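You operate a simulated robot arm through the tools that you are given. There is no shell and no other tool.

You are at the controls of a simulated robot arm. One attempt, no reset.

## Task
Set both bench speed knobs halfway, then run each cylinder out and back.

Only the result counts: the job must be done as asked and must still hold three seconds after the hand-in. Knocking over, shifting, dropping, spilling or breaking anything else fails it.

## Robot
A 7-joint arm with a two-finger parallel gripper, hanging from a carriage that runs on a rail from [-174.3, 0.9] to [53.7, -0.3] (x, y) and turns from -330 to 358 degrees about z. Base frame: it is fixed where the carriage stands at the start and does not move with it; the origin is on the floor, on the carriage's upright axis, x ahead of it, y to its left, z up. Lengths are in cm, angles in degrees, forces in N, time in s.
With the tool pointing down near the work surface it reaches from about 20 to 68 cm from the robot's upright axis, wherever it stands. Its first joint turns from -166.0 to 166.0 degrees. Places, roughly: back-out valve lever [30, 40, 100]; bench cylinder rod [60, 50, 90]; bench left speed knob [50, 30, 90]; bench regulator knob [60, 60, 120]; bench right speed knob [100, 30, 90]; bench valve knob [40, 60, 110]; blue block (6x6x5 cm) [80, 40, 90]; grey block (5x5x5 cm) [70, 30, 90]; ochre square pad [90, 50, 100]; up-down valve lever [110, 30, 100]. Payload 3.91 kg.
Tool frame: the origin (TCP) lies between the finger pads and is the grasp point; the fingertips stand 3 cm ahead of it; z points along the fingers, y is the line along which they close. Largest opening 11 cm; finger width 2, thickness 1; the body of the gripper, 4.8 by 11.2 cm, starts 5.5 cm behind the TCP.
Orientation is that of the tool frame in the base frame, as [roll, pitch, yaw] about the fixed x, y, z axes, in that order (R = Rz(yaw) Ry(pitch) Rx(roll)). With the fingers straight down and closing along the base's y, the tool's x points along the base's -x, its y along +y and its z along -z.

## Interface
- The arm moves only by the tool arm_command. Its argument "deltas" is a list of rows, each a list of 7 numbers: the shift along the tool's x, y, z in cm, then the turn, a rotation vector about the tool's x, y, z in degrees, then the gripper command, from -1 (fully open) to 1 (shut), values between in proportion. In form: [[tx, ty, tz, rx, ry, rz, gripper], ...]. A call has 1 to 20 rows; each row shifts and turns the commanded pose from where the row before left it, along the tool's axes as they then stand. A row lasts 0.2 s, in which the tool goes at most 5 cm and 8.6 degrees; a call with a longer step from one row to the next is refused whole, and so is a gripper value outside its range. A pose out of reach is approached as far as the arm can. The call stops where the force on the tool passes 40 N (or 10 N more than at its start, if that is more) or the arm is blocked; 0.2 s more then pass. Each finger travels about 10.8 cm/s and halts on what it meets, pressing with about 33 N; the grip force reading is that of the motor and also rises with nothing between the fingers. The clock runs only during rows and for 0.2 s after the last one: add rows that do not move to give the fingers time. It gives the time, the measured TCP pose, the force on the tool (base axes), the opening and the grip force at its end, in the units of the frame above (readings bear some noise), with the torque about the TCP (base axes, N m) and any sound that the robot's microphone picked up.
- Cameras (640 x 400 px; columns grow to the right, rows downward): "scene" is now at [26.07, 3.7, 157.92]; the picture's right is [0.73, -0.69, 0.00], its down [-0.58, -0.61, -0.54] and it looks along [0.37, 0.39, -0.84] (base axes); focal length 278 px, centre (320, 200). "wrist" rides on the gripper at [7.2, 1.7, -10.3] in the tool frame; the picture's right is [-0.23, 0.97, 0.00], its down [-0.76, -0.18, -0.62] and it looks along [-0.61, -0.14, 0.78] (tool axes); focal length 222 px, centre (320, 200). There is no depth. A picture from a camera that has moved, and an enlarged one, comes with that camera's place and axes in the base frame and with its lens. The place of the scene camera against the robot may be out by one fixed shift of up to 2.5 cm in any direction.
- capture(camera): a new picture of that camera. No time passes.
- slide_trunk(by): slides the trunk up (or, below 0, down) by that many cm; the arm and the scene camera ride with it, the base frame stays. It gives what a move gives, with no picture.
- roll_base(legs): drives the robot by 1 to 6 legs, each [ahead, left, turn to the left] in cm, cm and degrees, along the robot's own axes; the way and the turn of a leg run together, so that a leg with both is an arc; at most 150 cm and 180 degrees a leg. The arm and the cameras ride along, it lands a little off, and it stops where it bumps. It keeps to its track: a leg is cut to what the track allows. It gives what a move gives.
- aim_head(pan, tilt): turns the head with the scene camera to pan (to the left, within 155 degrees either way) and tilt (down, from -29 to 69), counted from straight ahead of the robot. It gives what a move gives.
- zoom(camera, box): a new picture of the part [left, top, right, bottom] of that camera's present view, enlarged. No time passes.
- hand_in(): hands the job in; it is judged then, once.

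Places have to be worked out from the pictures, the camera data and where the tool is seen. Open the gripper and draw the arm clear of the work before you hand the job in, unless the task says otherwise.

The tools are called after "Request:" by a JSON object that holds its "fn" and its "kwargs". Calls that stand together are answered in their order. arm_command: Moves the arm, as the interface text tells. Its arguments: {"type":"object","properties":{"deltas":{"type":"array","items":{"type":"array","items":{"type":"number"}}}},"required":["deltas"]} The other tools are called the same way: slide_trunk (by) moves the trunk up or down; roll_base (legs) drives the base; aim_head (pan, tilt) turns the head that bears the scene camera; capture (camera) takes a picture; zoom (camera, box) takes an enlarged picture of a part of a camera's view; hand_in () hands the job in.

At the start:

```text
clock: 0.0
position: [46.53, 7.73, 127.64]
ee_rot: [-180.0, 0.0, -180.0]
ft_force: [0.2, 0.5, 0.3]
ft_torque: [0.04, 0.0, -0.01]
grip_width: 10.98
gripper_force: 0.0
trunk travel left (down, up): [-27.5, 30.5]
robot x, y, heading: [-0.1, 0.11, 0.1]
head pan, tilt (commanded): [46.8, 57.6]
```

scene: 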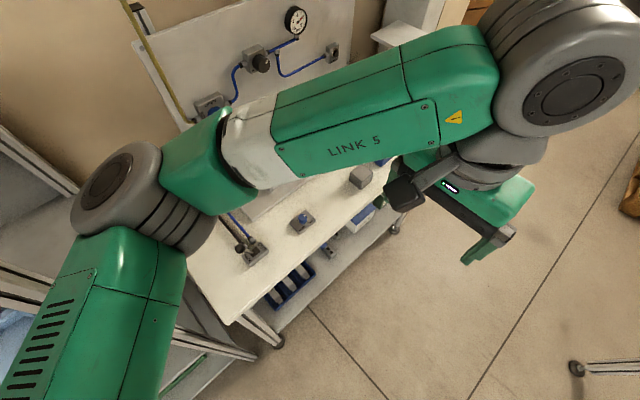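
wrist: 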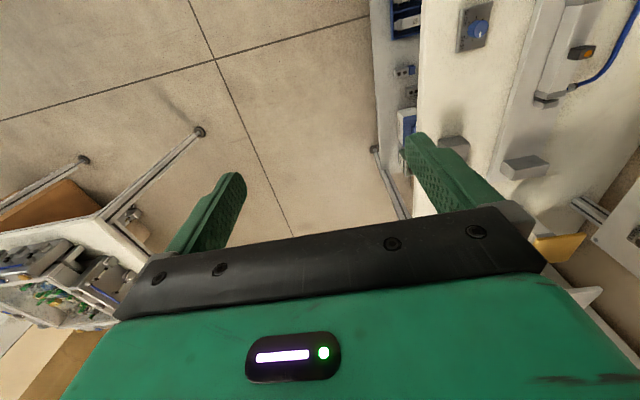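

I start by looking over the scene; the arm blocks part of the view, so I take zoomed pictures first.

Request:
{"fn": "zoom", "kwargs": {"camera": "scene", "box": [120, 0, 440, 200]}}

Request:
{"fn": "zoom", "kwargs": {"camera": "scene", "box": [180, 150, 500, 350]}}

Request:
{"fn": "zoom", "kwargs": {"camera": "wrist", "box": [360, 0, 640, 175]}}

```text
2.00 times, centred on (280, 100) of scene
camera zoom: at [26.07, 3.7, 157.92], right [0.73, -0.69, 0.0], down [-0.58, -0.61, -0.54], along [0.37, 0.39, -0.84], focal length 556 px, centre (400, 400)
```

zoom: 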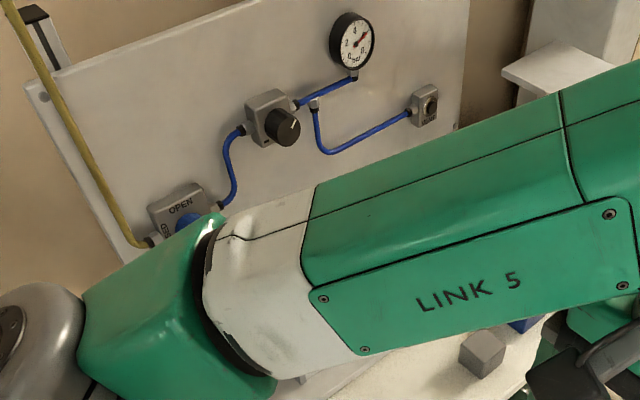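

```text
2.00 times, centred on (340, 250) of scene
camera zoom: at [26.07, 3.7, 157.92], right [0.73, -0.69, 0.0], down [-0.58, -0.61, -0.54], along [0.37, 0.39, -0.84], focal length 556 px, centre (280, 100)
```

zoom: 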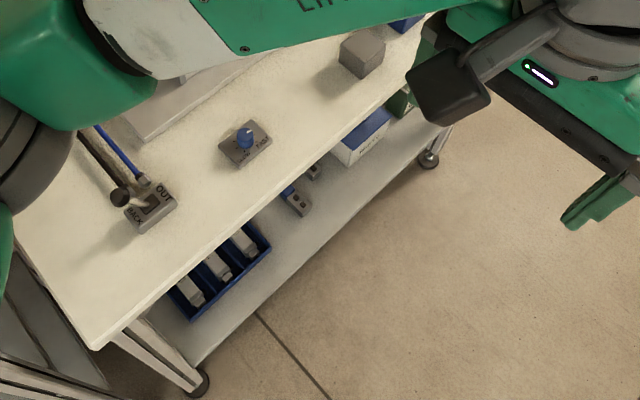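

```text
2.29 times, centred on (500, 88) of wrist
camera zoom: at [39.24, 9.41, 138.0], right [0.23, 0.97, 0.0], down [0.76, -0.18, 0.62], along [0.61, -0.14, -0.78], focal length 508 px, centre (-91, 457)
```

zoom: 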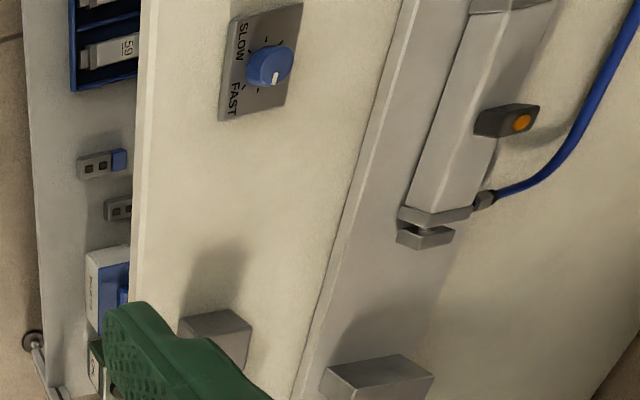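

The arm hides the middle of the bench. I turn the head to look around before moving anything.

Request:
{"fn": "aim_head", "kwargs": {"pan": 70, "tilt": 45}}

Request:
{"fn": "capture", "kwargs": {"camera": "scene"}}

Request:
{"fn": "aim_head", "kwargs": {"pan": 15, "tilt": 40}}

Request:
{"fn": "capture", "kwargs": {"camera": "scene"}}

Request:
{"fn": "aim_head", "kwargs": {"pan": -40, "tilt": 40}}

Request:
{"fn": "capture", "kwargs": {"camera": "scene"}}

```text
clock: 0.9
position: [46.4, 7.68, 127.63]
ee_rot: [180.0, 0.0, 180.0]
ft_force: [-0.1, -1.0, -0.5]
ft_torque: [-0.02, -0.02, 0.01]
grip_width: 11.0
gripper_force: 0.0
trunk travel left (down, up): [-27.5, 30.5]
robot x, y, heading: [-0.11, -0.2, 0.1]
head pan, tilt (commanded): [70.0, 45.0]
```

```text
taken
camera scene: at [24.11, 6.28, 159.57], right [0.94, -0.34, 0.0], down [-0.24, -0.66, -0.71], along [0.24, 0.66, -0.71], focal length 278 px, centre (320, 200)
```

scene: 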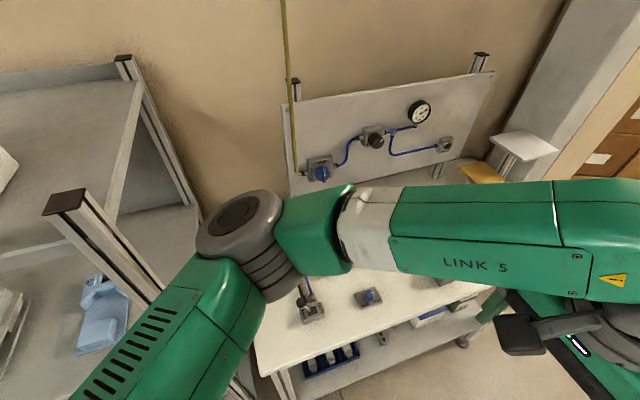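

```text
clock: 2.1
position: [46.38, 7.78, 127.68]
ee_rot: [179.9, 0.0, 180.0]
ft_force: [0.1, -1.1, 0.3]
ft_torque: [-0.02, -0.03, -0.07]
grip_width: 11.01
gripper_force: 0.0
trunk travel left (down, up): [-27.5, 30.5]
robot x, y, heading: [0.01, -0.41, 0.0]
head pan, tilt (commanded): [15.0, 40.0]
```

```text
taken
camera scene: at [29.53, 0.85, 160.3], right [0.26, -0.97, 0.0], down [-0.62, -0.17, -0.77], along [0.74, 0.2, -0.64], focal length 278 px, centre (320, 200)
```

scene: 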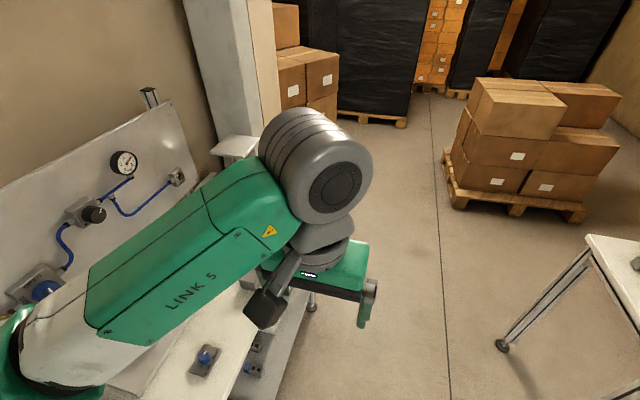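

```text
clock: 3.4
position: [46.52, 7.61, 127.56]
ee_rot: [-180.0, 0.0, 180.0]
ft_force: [0.5, 0.1, -0.6]
ft_torque: [-0.02, 0.02, 0.02]
grip_width: 11.01
gripper_force: 0.0
trunk travel left (down, up): [-27.5, 30.5]
robot x, y, heading: [-0.1, -0.2, 0.0]
head pan, tilt (commanded): [-40.0, 40.0]
```

```text
taken
camera scene: at [27.84, -6.82, 160.3], right [-0.64, -0.77, 0.0], down [-0.49, 0.41, -0.77], along [0.59, -0.49, -0.64], focal length 278 px, centre (320, 200)
```

scene: 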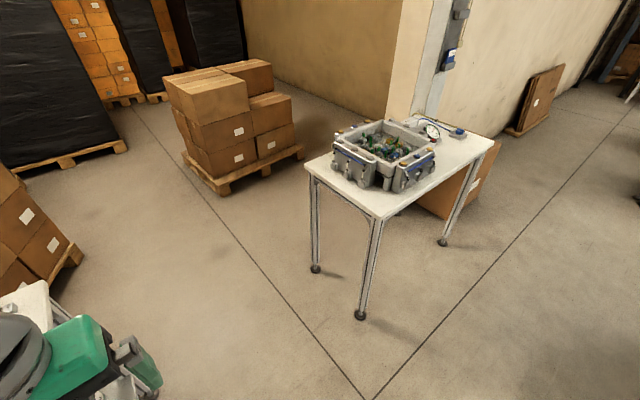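

The bench is on the left; ahead and right it is free. I turn the carriage to the right so the arm swings clear of the view, and pan the head back to the bench.

Request:
{"fn": "roll_base", "kwargs": {"legs": [[0, 0, -80]]}}

Request:
{"fn": "aim_head", "kwargs": {"pan": 130, "tilt": 45}}

Request:
{"fn": "capture", "kwargs": {"camera": "scene"}}

```text
clock: 7.2
position: [15.73, -44.39, 127.56]
ee_rot: [-179.9, 0.0, 100.2]
ft_force: [-0.6, -0.3, 0.0]
ft_torque: [0.01, -0.01, -0.01]
grip_width: 10.99
gripper_force: 0.1
trunk travel left (down, up): [-27.5, 30.5]
robot x, y, heading: [0.07, 0.01, -80.0]
head pan, tilt (commanded): [-40.0, 40.0]
```

```text
clock: 9.8
position: [15.66, -44.37, 127.66]
ee_rot: [179.9, -0.1, 100.2]
ft_force: [-0.1, -1.2, 0.2]
ft_torque: [0.02, -0.02, 0.0]
grip_width: 11.02
gripper_force: 0.0
trunk travel left (down, up): [-27.5, 30.5]
robot x, y, heading: [-0.1, 0.02, -79.6]
head pan, tilt (commanded): [130.0, 45.0]
```

```text
taken
camera scene: at [10.07, -14.8, 159.58], right [0.77, -0.64, 0.0], down [-0.45, -0.54, -0.71], along [0.45, 0.54, -0.71], focal length 278 px, centre (320, 200)
```

scene: 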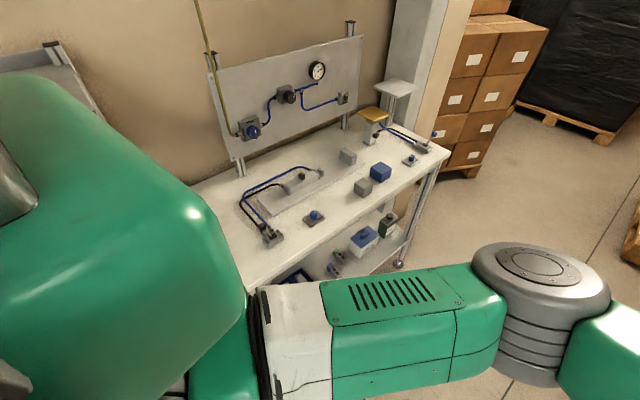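

Now the whole bench is visible. I zoom into parts of it.

Request:
{"fn": "zoom", "kwargs": {"camera": "scene", "box": [190, 40, 450, 200]}}

Request:
{"fn": "zoom", "kwargs": {"camera": "scene", "box": [230, 150, 390, 250]}}

Request:
{"fn": "zoom", "kwargs": {"camera": "scene", "box": [330, 70, 460, 200]}}

Request:
{"fn": "zoom", "kwargs": {"camera": "scene", "box": [220, 50, 360, 150]}}

```text
2.46 times, centred on (320, 120) of scene
camera zoom: at [10.07, -14.8, 159.58], right [0.77, -0.64, 0.0], down [-0.45, -0.54, -0.71], along [0.45, 0.54, -0.71], focal length 684 px, centre (320, 397)
```

zoom: 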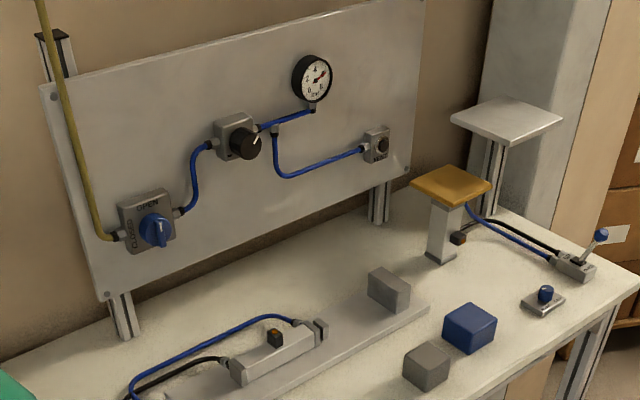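

```text
4.00 times, centred on (310, 200) of scene
camera zoom: at [10.07, -14.8, 159.58], right [0.77, -0.64, 0.0], down [-0.45, -0.54, -0.71], along [0.45, 0.54, -0.71], focal length 1112 px, centre (360, 200)
```

zoom: 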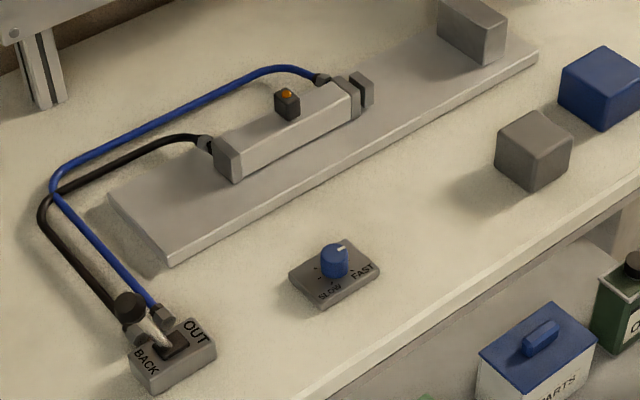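

```text
3.08 times, centred on (395, 135) of scene
camera zoom: at [10.07, -14.8, 159.58], right [0.77, -0.64, 0.0], down [-0.45, -0.54, -0.71], along [0.45, 0.54, -0.71], focal length 855 px, centre (89, 400)
```

zoom: 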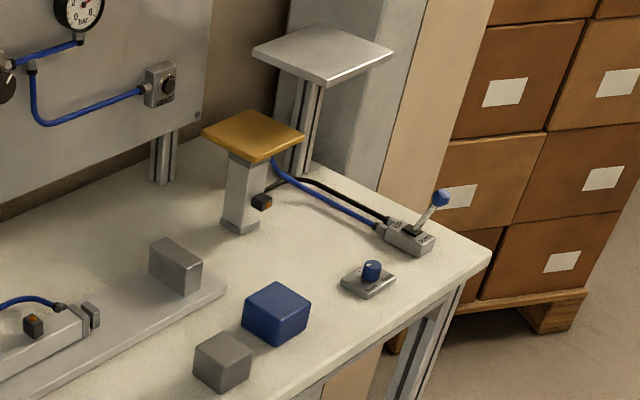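

```text
4.00 times, centred on (290, 100) of scene
camera zoom: at [10.07, -14.8, 159.58], right [0.77, -0.64, 0.0], down [-0.45, -0.54, -0.71], along [0.45, 0.54, -0.71], focal length 1112 px, centre (440, 600)
```

zoom: 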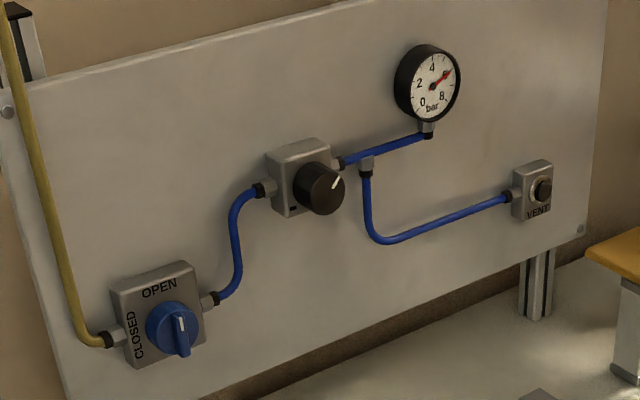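

The gauge reads about 6 bar and the main valve handle looks to stand at OPEN. I zoom closer on the knobs, levers and valve.

Request:
{"fn": "zoom", "kwargs": {"camera": "scene", "box": [296, 203, 336, 228]}}

Request:
{"fn": "zoom", "kwargs": {"camera": "scene", "box": [390, 130, 450, 168]}}

Request:
{"fn": "zoom", "kwargs": {"camera": "scene", "box": [240, 210, 304, 250]}}

Request:
{"fn": "zoom", "kwargs": {"camera": "scene", "box": [235, 105, 283, 145]}}

Request:
{"fn": "zoom", "kwargs": {"camera": "scene", "box": [270, 50, 360, 110]}}

```text
16.00 times, centred on (316, 216) of scene
camera zoom: at [10.07, -14.8, 159.58], right [0.77, -0.64, 0.0], down [-0.45, -0.54, -0.71], along [0.45, 0.54, -0.71], focal length 4446 px, centre (384, -48)
```

zoom: 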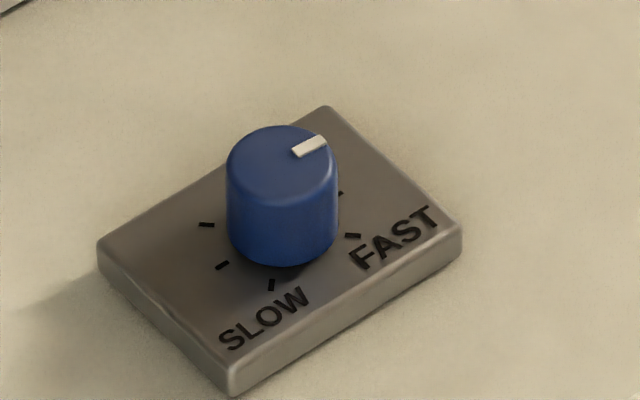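

```text
10.53 times, centred on (420, 149) of scene
camera zoom: at [10.07, -14.8, 159.58], right [0.77, -0.64, 0.0], down [-0.45, -0.54, -0.71], along [0.45, 0.54, -0.71], focal length 2925 px, centre (-733, 737)
```

zoom: 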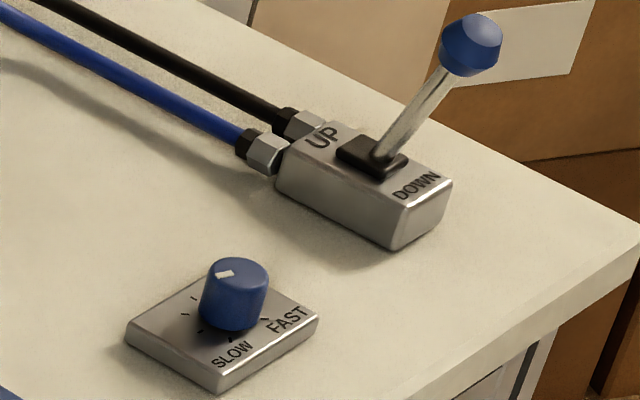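

```text
10.00 times, centred on (272, 230) of scene
camera zoom: at [10.07, -14.8, 159.58], right [0.77, -0.64, 0.0], down [-0.45, -0.54, -0.71], along [0.45, 0.54, -0.71], focal length 2779 px, centre (800, -100)
```

zoom: 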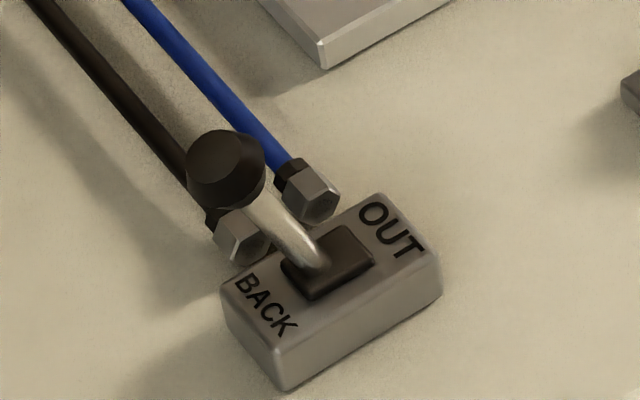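

```text
10.00 times, centred on (259, 125) of scene
camera zoom: at [10.07, -14.8, 159.58], right [0.77, -0.64, 0.0], down [-0.45, -0.54, -0.71], along [0.45, 0.54, -0.71], focal length 2779 px, centre (930, 950)
```

zoom: 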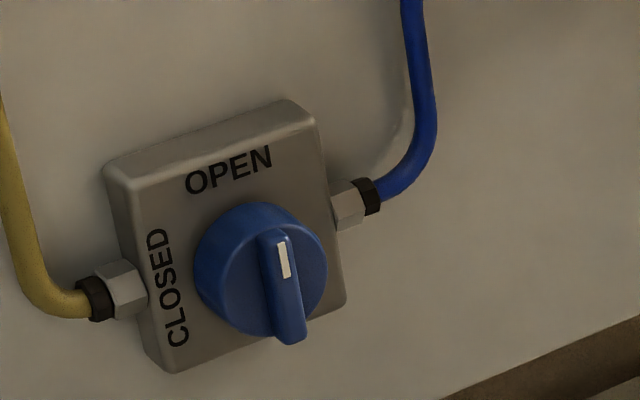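

```text
6.67 times, centred on (315, 80) of scene
camera zoom: at [10.07, -14.8, 159.58], right [0.77, -0.64, 0.0], down [-0.45, -0.54, -0.71], along [0.45, 0.54, -0.71], focal length 1853 px, centre (353, 1000)
```

zoom: 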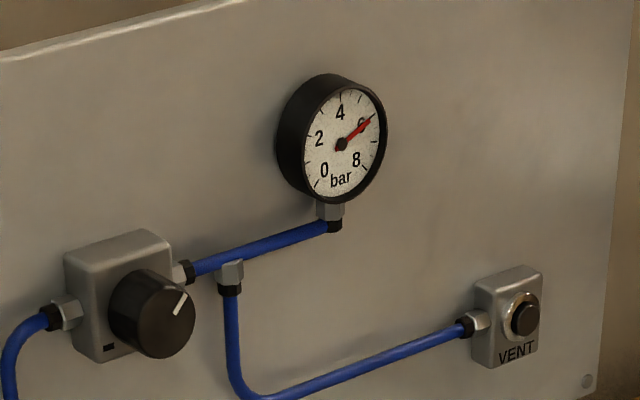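

Valve is OPEN, pressure 6 bar; left lever at BACK, right lever at DOWN; left knob points about +x (toward FAST), right knob about to upper-left. I look at the shelf to the left to judge clearances.

Request:
{"fn": "aim_head", "kwargs": {"pan": 155, "tilt": 40}}

Request:
{"fn": "capture", "kwargs": {"camera": "scene"}}

```text
clock: 10.6
position: [15.72, -44.42, 127.7]
ee_rot: [-179.9, 0.1, 100.2]
ft_force: [0.4, -0.1, 0.4]
ft_torque: [-0.02, 0.0, -0.03]
grip_width: 10.98
gripper_force: 0.1
trunk travel left (down, up): [-27.5, 30.5]
robot x, y, heading: [-0.0, -0.01, -79.9]
head pan, tilt (commanded): [154.7, 40.0]
```

```text
taken
camera scene: at [7.08, -12.84, 160.3], right [0.97, -0.26, 0.0], down [-0.17, -0.62, -0.77], along [0.2, 0.74, -0.64], focal length 278 px, centre (320, 200)
```

scene: 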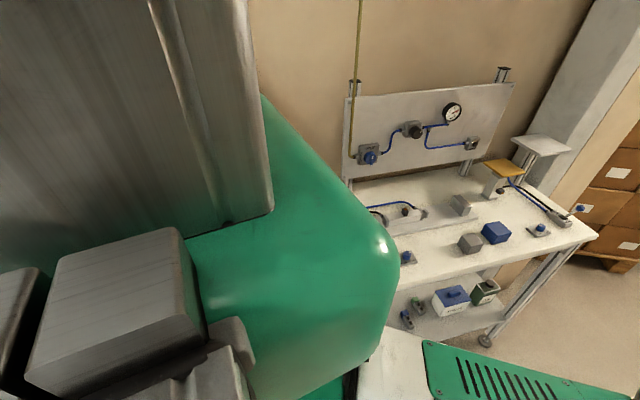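

The shelf post to the left looks close to the arm's elbow, so I'll work from further along the rail. I turn the carriage part-way back and drive to x≈50, then look at the bench from there.

Request:
{"fn": "roll_base", "kwargs": {"legs": [[0, 0, 40], [38.3, 32.1, 0]]}}

Request:
{"fn": "aim_head", "kwargs": {"pan": 120, "tilt": 45}}

Request:
{"fn": "capture", "kwargs": {"camera": "scene"}}

Request:
{"fn": "aim_head", "kwargs": {"pan": 155, "tilt": 40}}

Request:
{"fn": "capture", "kwargs": {"camera": "scene"}}

```text
clock: 15.4
position: [90.88, -24.12, 127.57]
ee_rot: [-179.9, 0.0, 140.1]
ft_force: [0.1, 0.1, -0.3]
ft_torque: [-0.02, -0.04, -0.01]
grip_width: 11.03
gripper_force: 0.0
trunk travel left (down, up): [-27.5, 30.5]
robot x, y, heading: [50.28, -0.48, -39.8]
head pan, tilt (commanded): [154.7, 40.0]
```

```text
clock: 16.4
position: [90.86, -24.29, 127.77]
ee_rot: [180.0, 0.0, 140.3]
ft_force: [0.1, 1.3, -0.3]
ft_torque: [0.01, 0.02, -0.01]
grip_width: 10.99
gripper_force: 0.1
trunk travel left (down, up): [-27.5, 30.5]
robot x, y, heading: [50.11, -0.07, -40.1]
head pan, tilt (commanded): [120.0, 45.0]
```

```text
taken
camera scene: at [68.28, -6.42, 159.58], right [0.99, -0.17, 0.0], down [-0.12, -0.7, -0.71], along [0.12, 0.7, -0.71], focal length 278 px, centre (320, 200)
```

scene: 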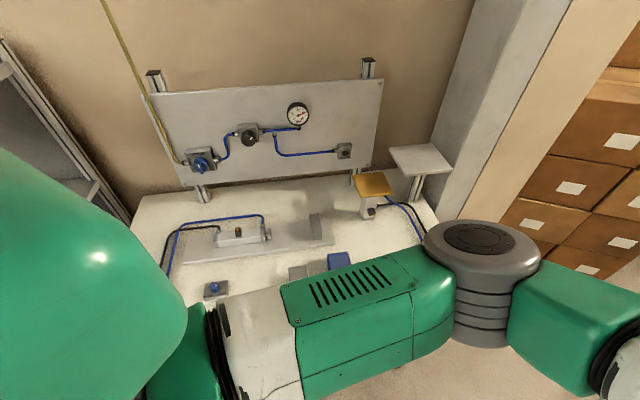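

```text
clock: 17.4
position: [90.78, -24.17, 127.69]
ee_rot: [179.9, 0.0, 140.2]
ft_force: [-0.4, 0.2, -0.1]
ft_torque: [-0.01, 0.0, -0.03]
grip_width: 10.99
gripper_force: 0.0
trunk travel left (down, up): [-27.5, 30.5]
robot x, y, heading: [50.1, -0.81, -39.6]
head pan, tilt (commanded): [154.7, 40.0]
```

```text
taken
camera scene: at [63.33, -6.71, 160.3], right [0.91, 0.42, 0.0], down [0.27, -0.58, -0.77], along [-0.32, 0.7, -0.64], focal length 278 px, centre (320, 200)
```

scene: 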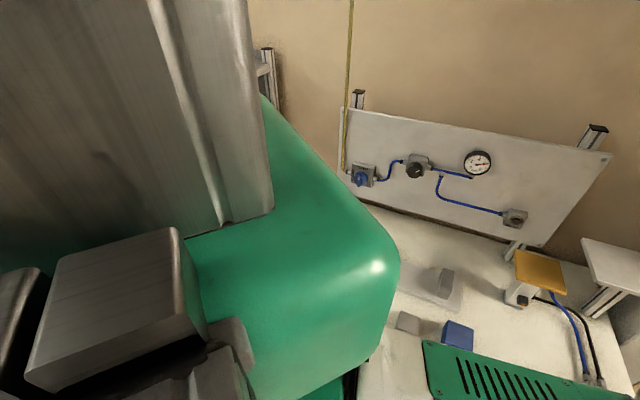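

The robot's column blocks the far left from here. I turn the carriage left to heading ~50°, where the arm is high above the bench, and use both cameras.

Request:
{"fn": "roll_base", "kwargs": {"legs": [[0, 0, 60]]}}

Request:
{"fn": "capture", "kwargs": {"camera": "wrist"}}

Request:
{"fn": "aim_head", "kwargs": {"pan": 110, "tilt": 35}}

Request:
{"fn": "capture", "kwargs": {"camera": "scene"}}

```text
clock: 20.5
position: [91.15, 23.12, 127.73]
ee_rot: [-179.9, 0.1, -159.7]
ft_force: [0.0, -0.6, -0.4]
ft_torque: [-0.02, 0.01, -0.02]
grip_width: 11.02
gripper_force: 0.0
trunk travel left (down, up): [-27.5, 30.5]
robot x, y, heading: [50.32, -0.49, 20.4]
head pan, tilt (commanded): [154.7, 40.0]
```

```text
taken
camera wrist: at [83.78, 22.19, 138.0], right [-0.13, 0.99, 0.0], down [0.78, 0.1, 0.62], along [0.62, 0.08, -0.78], focal length 222 px, centre (320, 200)
```

wrist: 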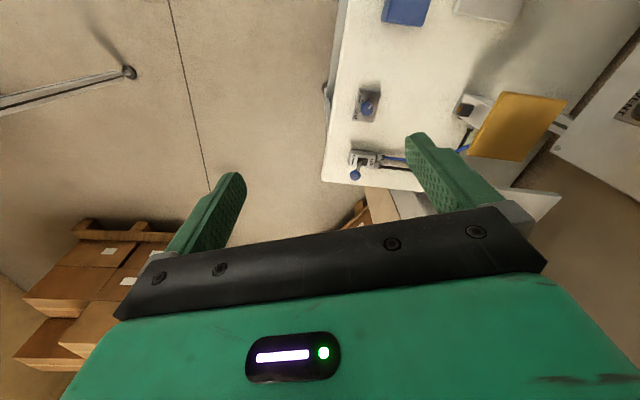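

```text
clock: 21.6
position: [91.18, 23.09, 127.58]
ee_rot: [180.0, 0.0, -159.6]
ft_force: [-0.4, 1.0, 0.7]
ft_torque: [-0.01, 0.0, -0.01]
grip_width: 10.98
gripper_force: 0.0
trunk travel left (down, up): [-27.5, 30.5]
robot x, y, heading: [49.97, -0.11, 20.4]
head pan, tilt (commanded): [110.0, 35.0]
```

```text
taken
camera scene: at [64.6, 12.04, 161.06], right [0.76, 0.65, 0.0], down [0.37, -0.44, -0.82], along [-0.53, 0.62, -0.57], focal length 278 px, centre (320, 200)
```

scene: 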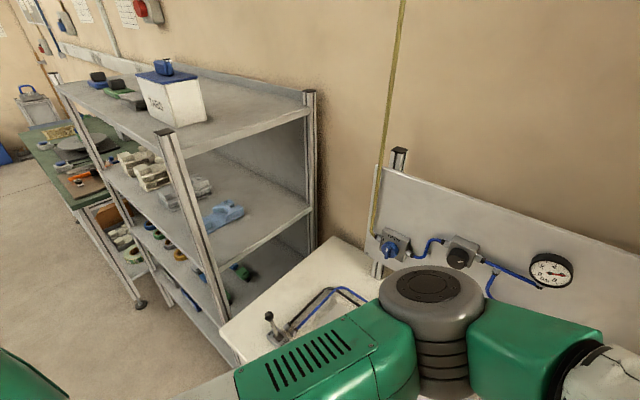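

The shelf's front post stands near (8, 31, up to z≈141), so I'll keep the elbow off it. I start with the right side: the right knob seems near (95, 32, 94), so I move the tool above it at z≈112 for a closer wrist view.

Request:
{"fn": "arm_command", "kwargs": {"deltas": [[-0.75, 1.12, 2.6, 0, 0, 0, -1], [-0.75, 1.12, 2.6, 0, 0, 0, -1], [-0.75, 1.12, 2.6, 0, 0, 0, -1], [-0.75, 1.12, 2.6, 0, 0, 0, -1], [-0.75, 1.12, 2.6, 0, 0, 0, -1], [-0.75, 1.12, 2.6, 0, 0, 0, -1]]}}

Request:
{"fn": "capture", "kwargs": {"camera": "wrist"}}

```text
clock: 23.0
position: [92.98, 31.05, 112.09]
ee_rot: [179.9, 0.0, -159.8]
ft_force: [0.5, -0.8, -0.6]
ft_torque: [0.01, 0.02, -0.01]
grip_width: 10.97
gripper_force: 0.1
trunk travel left (down, up): [-27.5, 30.5]
robot x, y, heading: [50.35, -0.27, 20.5]
head pan, tilt (commanded): [110.0, 35.0]
```

```text
taken
camera wrist: at [85.51, 30.14, 122.38], right [-0.13, 0.99, 0.0], down [0.78, 0.1, 0.62], along [0.62, 0.08, -0.78], focal length 222 px, centre (320, 200)
```

wrist: 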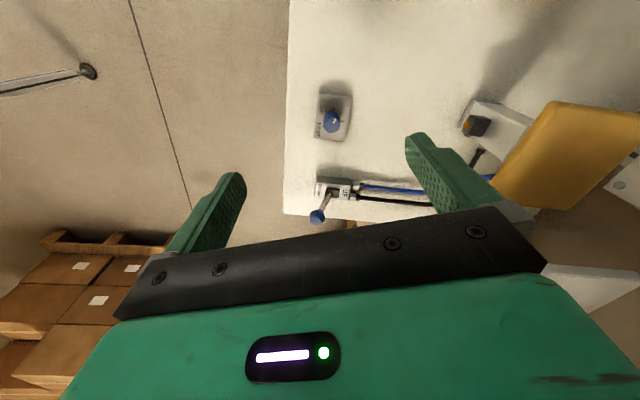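

The knob now appears near the tool axis column. I zoom in to locate the knob, its pointer and the lever better.

Request:
{"fn": "zoom", "kwargs": {"camera": "wrist", "box": [280, 80, 400, 155]}}

Request:
{"fn": "zoom", "kwargs": {"camera": "wrist", "box": [280, 160, 400, 235]}}

```text
5.33 times, centred on (340, 118) of wrist
camera zoom: at [85.51, 30.14, 122.38], right [-0.13, 0.99, 0.0], down [0.78, 0.1, 0.62], along [0.62, 0.08, -0.78], focal length 1185 px, centre (213, 640)
```

zoom: 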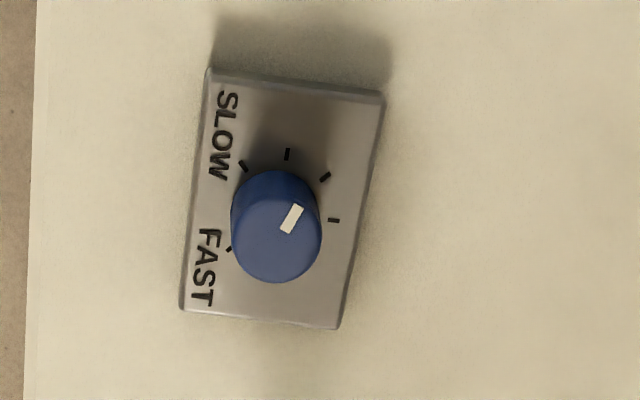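

```text
5.33 times, centred on (340, 198) of wrist
camera zoom: at [85.51, 30.14, 122.38], right [-0.13, 0.99, 0.0], down [0.78, 0.1, 0.62], along [0.62, 0.08, -0.78], focal length 1185 px, centre (213, 213)
```

zoom: 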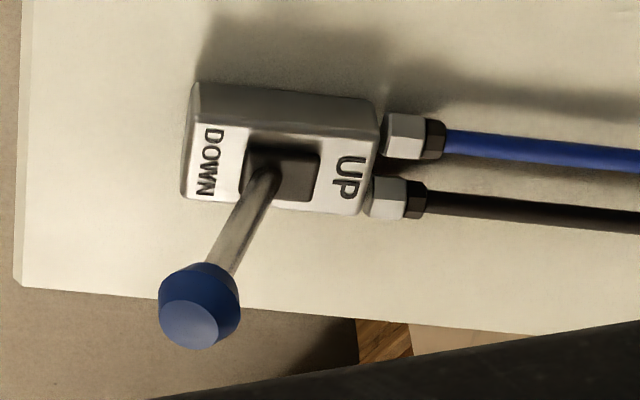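

The mid mark is the tick at +y (away from the operator), and the right knob's pointer stands at about 155°, so it needs roughly −65° (clockwise). I align above the knob at (94.7, 33.0), lower to z≈103, pre-rotate −32° and narrow the fingers.

Request:
{"fn": "arm_command", "kwargs": {"deltas": [[-0.76, 0.41, 3.0, 0, 0, 0, -0.2], [-0.76, 0.41, 3.0, 0, 0, 0, -0.2], [-0.76, 0.41, 3.0, 0, 0, 0, -0.2], [0, 0, 0, 0, 0, -8, -0.2], [0, 0, 0, 0, 0, -8, -0.2], [0, 0, 0, 0, 0, -8, -0.2], [0, 0, 0, 0, 0, -8, -0.2], [0, 0, 0, 0, 0, 0, -0.2]]}}

Request:
{"fn": "capture", "kwargs": {"camera": "wrist"}}

Request:
{"fn": "zoom", "kwargs": {"camera": "wrist", "box": [250, 80, 410, 180]}}

```text
clock: 24.8
position: [94.75, 32.96, 103.03]
ee_rot: [179.9, 0.0, -127.5]
ft_force: [0.1, -0.5, 0.0]
ft_torque: [0.02, -0.01, 0.0]
grip_width: 6.59
gripper_force: 0.1
trunk travel left (down, up): [-27.5, 30.5]
robot x, y, heading: [50.23, -0.25, 20.4]
head pan, tilt (commanded): [110.0, 35.0]
```

```text
taken
camera wrist: at [88.99, 28.28, 113.37], right [-0.63, 0.77, 0.0], down [0.6, 0.5, 0.62], along [0.48, 0.4, -0.78], focal length 222 px, centre (320, 200)
```

wrist: 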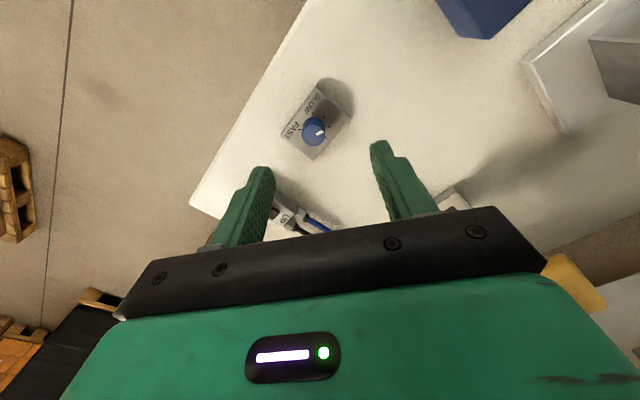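

```text
4.00 times, centred on (330, 130) of wrist
camera zoom: at [88.99, 28.28, 113.37], right [-0.63, 0.77, 0.0], down [0.6, 0.5, 0.62], along [0.48, 0.4, -0.78], focal length 888 px, centre (280, 480)
```

zoom: 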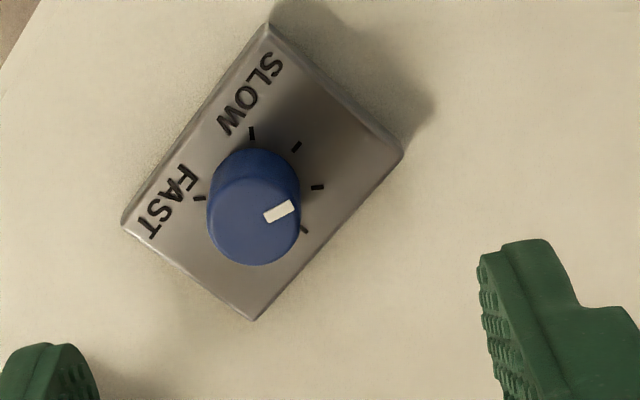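

Two wrist views triangulate the right knob's top to (95.55, 33.0, z 94.1), plate top z≈92.0, pointer ≈155°. I centre over it and lower so the fingertips are at z≈92.5, still open.

Request:
{"fn": "arm_command", "kwargs": {"deltas": [[-0.26, -0.3, 0.5, 0, 0, 0, -0.2], [-0.26, -0.31, 1.5, 0, 0, 0, -0.1], [0, 0, 2.0, 0, 0, 0, 0.1], [0, 0, 1.5, 0, 0, 0, 0.1], [0, 0, 1.0, 0, 0, 0, 0.1], [0, 0, 0.5, 0, 0, 0, 0.1]]}}

Request:
{"fn": "zoom", "kwargs": {"camera": "wrist", "box": [240, 80, 400, 180]}}

```text
clock: 26.2
position: [95.51, 32.78, 96.19]
ee_rot: [180.0, 0.0, -127.6]
ft_force: [0.1, -0.3, 0.2]
ft_torque: [0.0, 0.0, -0.01]
grip_width: 4.94
gripper_force: 0.0
trunk travel left (down, up): [-27.5, 30.5]
robot x, y, heading: [50.13, -0.17, 20.2]
head pan, tilt (commanded): [110.0, 35.0]
```

```text
4.00 times, centred on (320, 130) of wrist
camera zoom: at [89.72, 28.26, 106.49], right [-0.63, 0.77, 0.0], down [0.61, 0.49, 0.62], along [0.48, 0.39, -0.78], focal length 888 px, centre (320, 480)
```

zoom: 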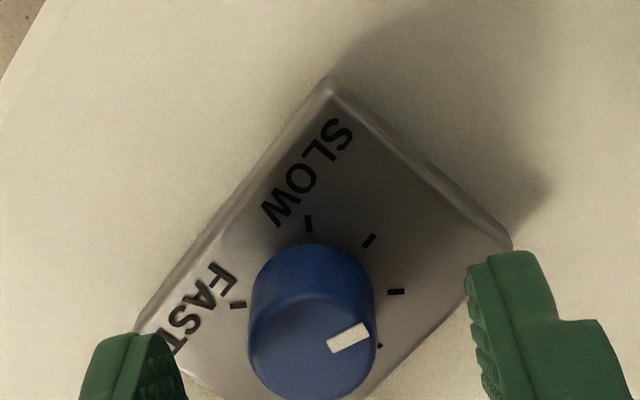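

The knob is centred between the fingers within ~0.2 cm. I lower 0.6 cm more and close the fingers on it.

Request:
{"fn": "arm_command", "kwargs": {"deltas": [[0, 0, 0.6, 0, 0, 0, 0.1], [0, 0, 0, 0, 0, 0, 0.4], [0, 0, 0, 0, 0, 0, 0.55], [0, 0, 0, 0, 0, 0, 0.7], [0, 0, 0, 0, 0, 0, 1], [0, 0, 0, 0, 0, 0, 1]]}}

Request:
{"fn": "zoom", "kwargs": {"camera": "wrist", "box": [240, 100, 400, 200]}}

```text
clock: 27.6
position: [95.6, 32.84, 95.47]
ee_rot: [-180.0, -0.1, -127.7]
ft_force: [6.1, -4.9, -2.5]
ft_torque: [0.13, -0.33, -0.01]
grip_width: 2.26
gripper_force: 45.0
trunk travel left (down, up): [-27.5, 30.5]
robot x, y, heading: [50.39, -0.34, 20.4]
head pan, tilt (commanded): [110.0, 35.0]
```

```text
4.00 times, centred on (320, 150) of wrist
camera zoom: at [89.88, 28.16, 105.84], right [-0.63, 0.78, 0.0], down [0.61, 0.49, 0.62], along [0.48, 0.39, -0.78], focal length 888 px, centre (320, 400)
```

zoom: 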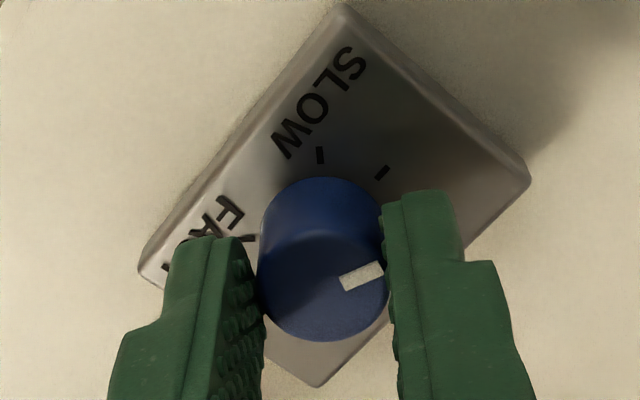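

The knob is gripped (width 2.26 cm) with only a small side load. I turn it clockwise 32° first and check.

Request:
{"fn": "arm_command", "kwargs": {"deltas": [[0, -0.08, 0, 0, 0, 4, 1], [0, 0, 0, 0, 0, 6, 1], [0, 0, 0, 0, 0, 6, 1], [0, 0, 0, 0, 0, 6, 1], [0, 0, 0, 0, 0, 6, 1], [0, 0, 0, 0, 0, 4, 1]]}}

Request:
{"fn": "zoom", "kwargs": {"camera": "wrist", "box": [240, 100, 400, 200]}}

```text
clock: 29.0
position: [95.59, 32.93, 95.47]
ee_rot: [179.9, 0.0, -159.7]
ft_force: [-4.5, -1.9, 6.2]
ft_torque: [-0.45, 0.54, -0.02]
grip_width: 2.23
gripper_force: 45.2
trunk travel left (down, up): [-27.5, 30.5]
robot x, y, heading: [50.29, -0.08, 20.6]
head pan, tilt (commanded): [110.0, 35.0]
```

```text
4.00 times, centred on (320, 150) of wrist
camera zoom: at [88.2, 32.05, 105.84], right [-0.12, 0.99, 0.0], down [0.78, 0.1, 0.62], along [0.62, 0.08, -0.78], focal length 888 px, centre (320, 400)
```

zoom: 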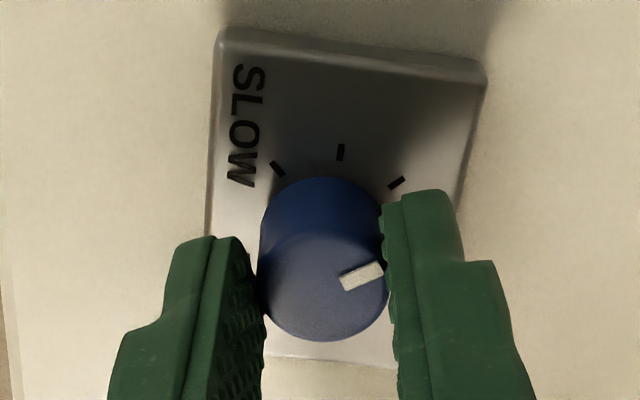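

The knob turns with the fingers without slipping. I turn the remaining 33°.

Request:
{"fn": "arm_command", "kwargs": {"deltas": [[0, 0, 0, 0, 0, 5, 1], [0, 0, 0, 0, 0, 6, 1], [0, 0, 0, 0, 0, 6, 1], [0, 0, 0, 0, 0, 6, 1], [0, 0, 0, 0, 0, 6, 1], [0, 0, 0, 0, 0, 4, 1]]}}

Request:
{"fn": "zoom", "kwargs": {"camera": "wrist", "box": [240, 100, 400, 200]}}

```text
clock: 30.4
position: [95.57, 33.0, 95.54]
ee_rot: [179.9, 0.0, 167.3]
ft_force: [-6.9, 4.5, 11.2]
ft_torque: [0.09, -0.32, -0.01]
grip_width: 2.25
gripper_force: 44.6
trunk travel left (down, up): [-27.5, 30.5]
robot x, y, heading: [50.26, 0.12, 20.0]
head pan, tilt (commanded): [110.0, 35.0]
```

```text
4.00 times, centred on (320, 150) of wrist
camera zoom: at [88.86, 36.34, 105.84], right [0.44, 0.9, 0.0], down [0.7, -0.34, 0.62], along [0.56, -0.27, -0.78], focal length 888 px, centre (320, 400)
```

zoom: 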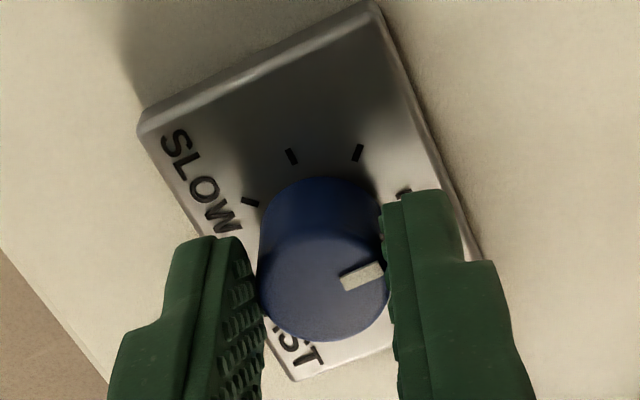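

The turn is finished; I open the fingers, rise straight up and inspect the pointer.

Request:
{"fn": "arm_command", "kwargs": {"deltas": [[0, 0, 0, 0, 0, 0, 0.4], [0, 0, 0, 0, 0, 0, 0.1], [0, 0, 0, 0, 0, 0, 0.1], [0, 0, -1, 0, 0, 0, 0.1], [0, 0, -2, 0, 0, 0, 0.1], [0, 0, -3, 0, 0, 0, 0.1], [0, 0, -3, 0, 0, 0, 0.1], [0, 0, -3, 0, 0, 0, 0.1], [0, 0, 0, 0, 0, 0, 0.1]]}}

Request:
{"fn": "zoom", "kwargs": {"camera": "wrist", "box": [240, 60, 400, 160]}}

```text
clock: 32.4
position: [95.68, 32.78, 107.75]
ee_rot: [-180.0, 0.0, 167.4]
ft_force: [0.4, 0.6, -0.1]
ft_torque: [-0.01, 0.01, 0.01]
grip_width: 4.94
gripper_force: 0.0
trunk travel left (down, up): [-27.5, 30.5]
robot x, y, heading: [49.7, -0.28, 20.1]
head pan, tilt (commanded): [110.0, 35.0]
```

```text
4.00 times, centred on (320, 110) of wrist
camera zoom: at [89.03, 36.11, 117.95], right [0.43, 0.9, 0.0], down [0.7, -0.34, 0.62], along [0.56, -0.27, -0.78], focal length 888 px, centre (320, 560)
```

zoom: 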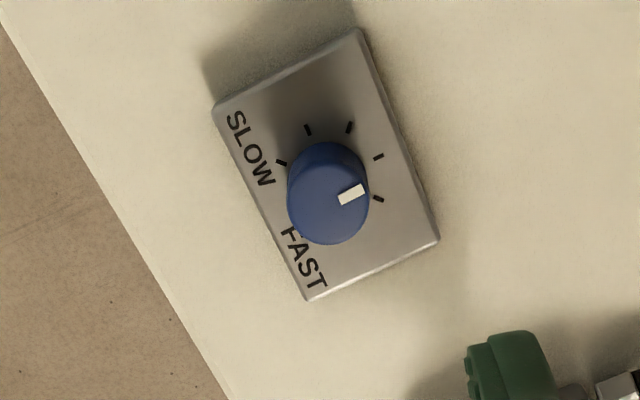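

The right knob's pointer now stands on the mid tick (≈89–90°). Next the left knob, near (45.6, 33.2); I raise and retract the arm to its compact pose before driving.

Request:
{"fn": "arm_command", "kwargs": {"deltas": [[0, 0, -3.5, 0, 0, 0, 0.1], [0, 0, -3.5, 0, 0, 0, 0.1], [0, 0, -3.5, 0, 0, 0, 0.1], [0.47, -2.1, -1.5, 0, 0, 0, 0.1], [0.47, -2.1, -1.5, 0, 0, 0, 0.1], [0.47, -2.1, -1.5, 0, 0, 0, 0.1], [0.47, -2.1, -1.5, 0, 0, 0, 0.1], [0.47, -2.1, -1.5, 0, 0, 0, 0.1], [0, 0, 0, 0, 0, -8, 0.1], [0, 0, 0, 0, 0, -8, 0.1], [0, 0, 0, 0, 0, -8, 0.1], [0, 0, 0, 0, 0, -8, 0.1]]}}

Request:
{"fn": "roll_base", "kwargs": {"legs": [[3.3, -1.2, 0], [0, 0, 40]]}}

Request:
{"fn": "aim_head", "kwargs": {"pan": 80, "tilt": 40}}

Request:
{"fn": "capture", "kwargs": {"camera": "scene"}}

Request:
{"fn": "capture", "kwargs": {"camera": "wrist"}}

```text
clock: 35.0
position: [91.03, 23.27, 125.46]
ee_rot: [180.0, -0.1, -160.6]
ft_force: [0.3, 1.3, 0.7]
ft_torque: [0.01, 0.0, 0.0]
grip_width: 4.94
gripper_force: 0.0
trunk travel left (down, up): [-27.5, 30.5]
robot x, y, heading: [50.36, -0.32, 20.4]
head pan, tilt (commanded): [110.0, 35.0]
```

```text
clock: 37.7
position: [70.55, 43.47, 125.47]
ee_rot: [179.9, 0.0, -121.9]
ft_force: [-0.3, -0.6, 0.4]
ft_torque: [0.0, -0.01, -0.02]
grip_width: 4.96
gripper_force: 0.1
trunk travel left (down, up): [-27.5, 30.5]
robot x, y, heading: [53.28, -0.44, 59.2]
head pan, tilt (commanded): [110.0, 35.0]
```

```text
clock: 38.6
position: [70.47, 43.56, 125.39]
ee_rot: [-180.0, 0.0, -121.9]
ft_force: [-0.2, 0.8, -0.1]
ft_torque: [0.02, 0.02, 0.01]
grip_width: 4.97
gripper_force: 0.0
trunk travel left (down, up): [-27.5, 30.5]
robot x, y, heading: [53.31, 0.09, 59.0]
head pan, tilt (commanded): [80.0, 40.0]
```

```text
taken
camera scene: at [58.57, 21.09, 160.3], right [0.66, 0.75, 0.0], down [0.49, -0.42, -0.77], along [-0.58, 0.5, -0.64], focal length 278 px, centre (320, 200)
```

scene: 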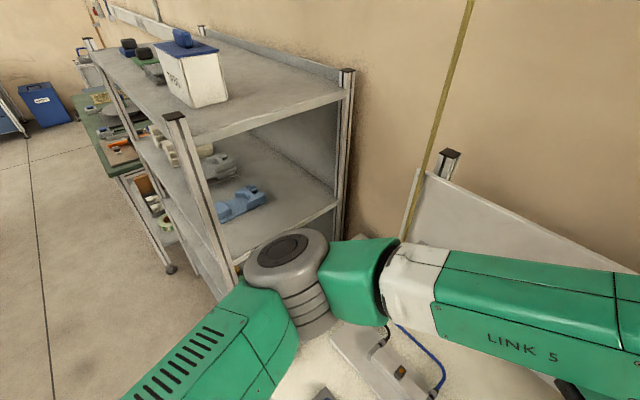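

```text
taken
camera wrist: at [65.25, 38.34, 135.81], right [-0.71, 0.71, 0.0], down [0.55, 0.55, 0.62], along [0.44, 0.44, -0.78], focal length 222 px, centre (320, 200)
```

wrist: 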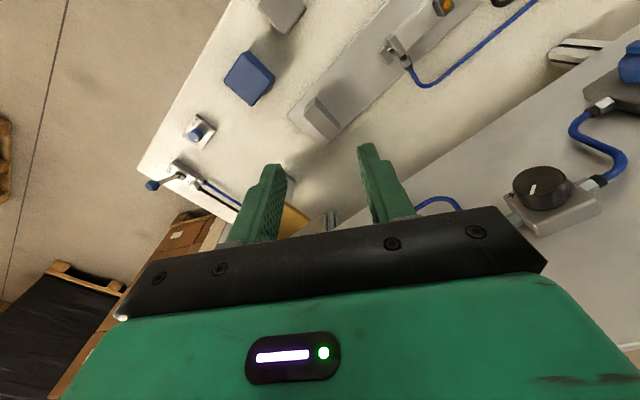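

The elbow and shelf post are well apart. I draw the hand 6 cm inward (away from the panel's regulator) and turn the carriage to about 104° so the hand comes over the left knob.

Request:
{"fn": "arm_command", "kwargs": {"deltas": [[2, 0, 0, 0, 0, 0, 0.1], [2, 0, 0, 0, 0, 0, 0.1], [2, 0, 0, 0, 0, 0, 0.1]]}}

Request:
{"fn": "roll_base", "kwargs": {"legs": [[0, 0, 30]]}}

Request:
{"fn": "capture", "kwargs": {"camera": "scene"}}

Request:
{"fn": "capture", "kwargs": {"camera": "wrist"}}

```text
clock: 39.5
position: [67.44, 38.22, 125.45]
ee_rot: [180.0, 0.0, -122.0]
ft_force: [-0.3, -0.2, -0.6]
ft_torque: [0.02, 0.03, -0.02]
grip_width: 4.97
gripper_force: 0.0
trunk travel left (down, up): [-27.5, 30.5]
robot x, y, heading: [53.29, -0.26, 59.4]
head pan, tilt (commanded): [80.0, 40.0]
```

```text
clock: 41.3
position: [46.03, 40.21, 125.53]
ee_rot: [180.0, 0.0, -91.7]
ft_force: [-0.2, 0.1, -0.4]
ft_torque: [-0.02, -0.02, -0.02]
grip_width: 4.94
gripper_force: 0.0
trunk travel left (down, up): [-27.5, 30.5]
robot x, y, heading: [52.97, -0.37, 89.1]
head pan, tilt (commanded): [80.0, 40.0]
```

```text
taken
camera scene: at [46.59, 19.96, 160.3], right [0.19, 0.98, 0.0], down [0.63, -0.12, -0.77], along [-0.75, 0.14, -0.64], focal length 278 px, centre (320, 200)
```

scene: 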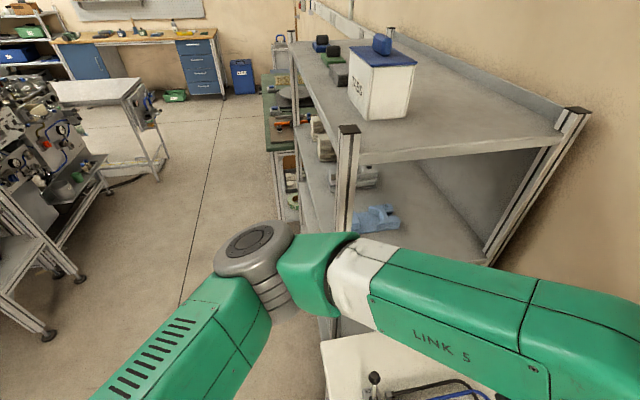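

```text
taken
camera wrist: at [44.16, 33.02, 135.8], right [-0.97, 0.26, 0.0], down [0.2, 0.76, 0.62], along [0.16, 0.6, -0.78], focal length 222 px, centre (320, 200)
```

wrist: 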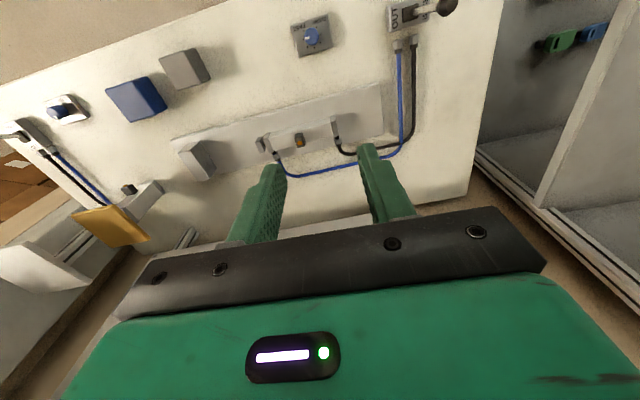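

The hand is now right over the left side with the elbow clear of the post. I zoom the wrist view on the left knob and lever.

Request:
{"fn": "zoom", "kwargs": {"camera": "wrist", "box": [270, 0, 366, 60]}}

Request:
{"fn": "zoom", "kwargs": {"camera": "wrist", "box": [370, 0, 466, 60]}}

Request:
{"fn": "zoom", "kwargs": {"camera": "wrist", "box": [0, 40, 240, 190]}}

Request:
{"fn": "zoom", "kwargs": {"camera": "wrist", "box": [170, 60, 430, 222]}}

```text
6.67 times, centred on (318, 30) of wrist
camera zoom: at [44.16, 33.02, 135.8], right [-0.97, 0.26, 0.0], down [0.2, 0.76, 0.62], along [0.16, 0.6, -0.78], focal length 1481 px, centre (333, 1333)
```

zoom: 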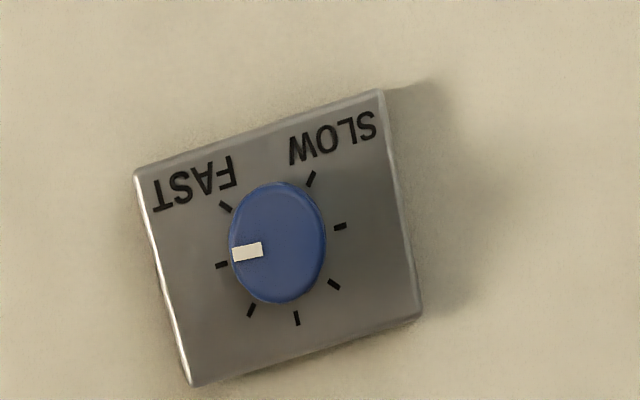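

```text
6.67 times, centred on (418, 30) of wrist
camera zoom: at [44.16, 33.02, 135.8], right [-0.97, 0.26, 0.0], down [0.2, 0.76, 0.62], along [0.16, 0.6, -0.78], focal length 1481 px, centre (-333, 1333)
```

zoom: 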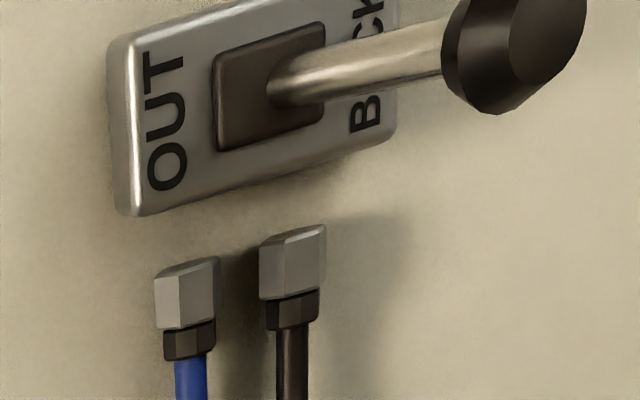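

```text
2.67 times, centred on (120, 115) of wrist
camera zoom: at [44.16, 33.02, 135.8], right [-0.97, 0.26, 0.0], down [0.2, 0.76, 0.62], along [0.16, 0.6, -0.78], focal length 592 px, centre (853, 427)
```

zoom: 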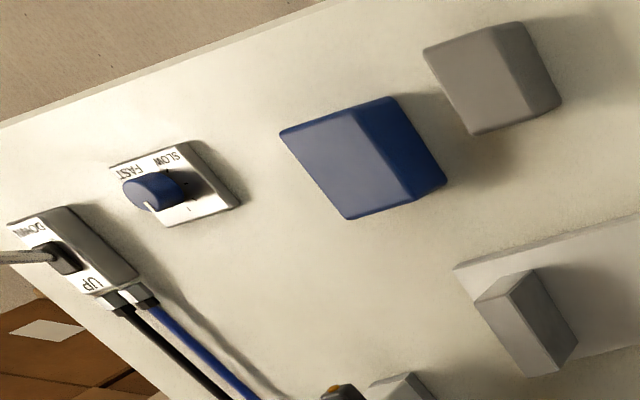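

```text
2.46 times, centred on (300, 141) of wrist
camera zoom: at [44.16, 33.02, 135.8], right [-0.97, 0.26, 0.0], down [0.2, 0.76, 0.62], along [0.16, 0.6, -0.78], focal length 547 px, centre (369, 345)
```

zoom: 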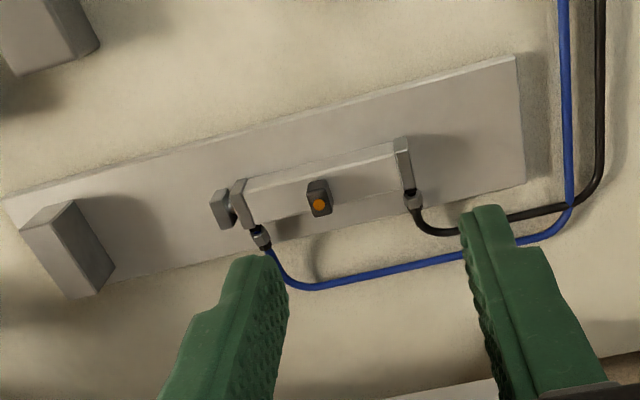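

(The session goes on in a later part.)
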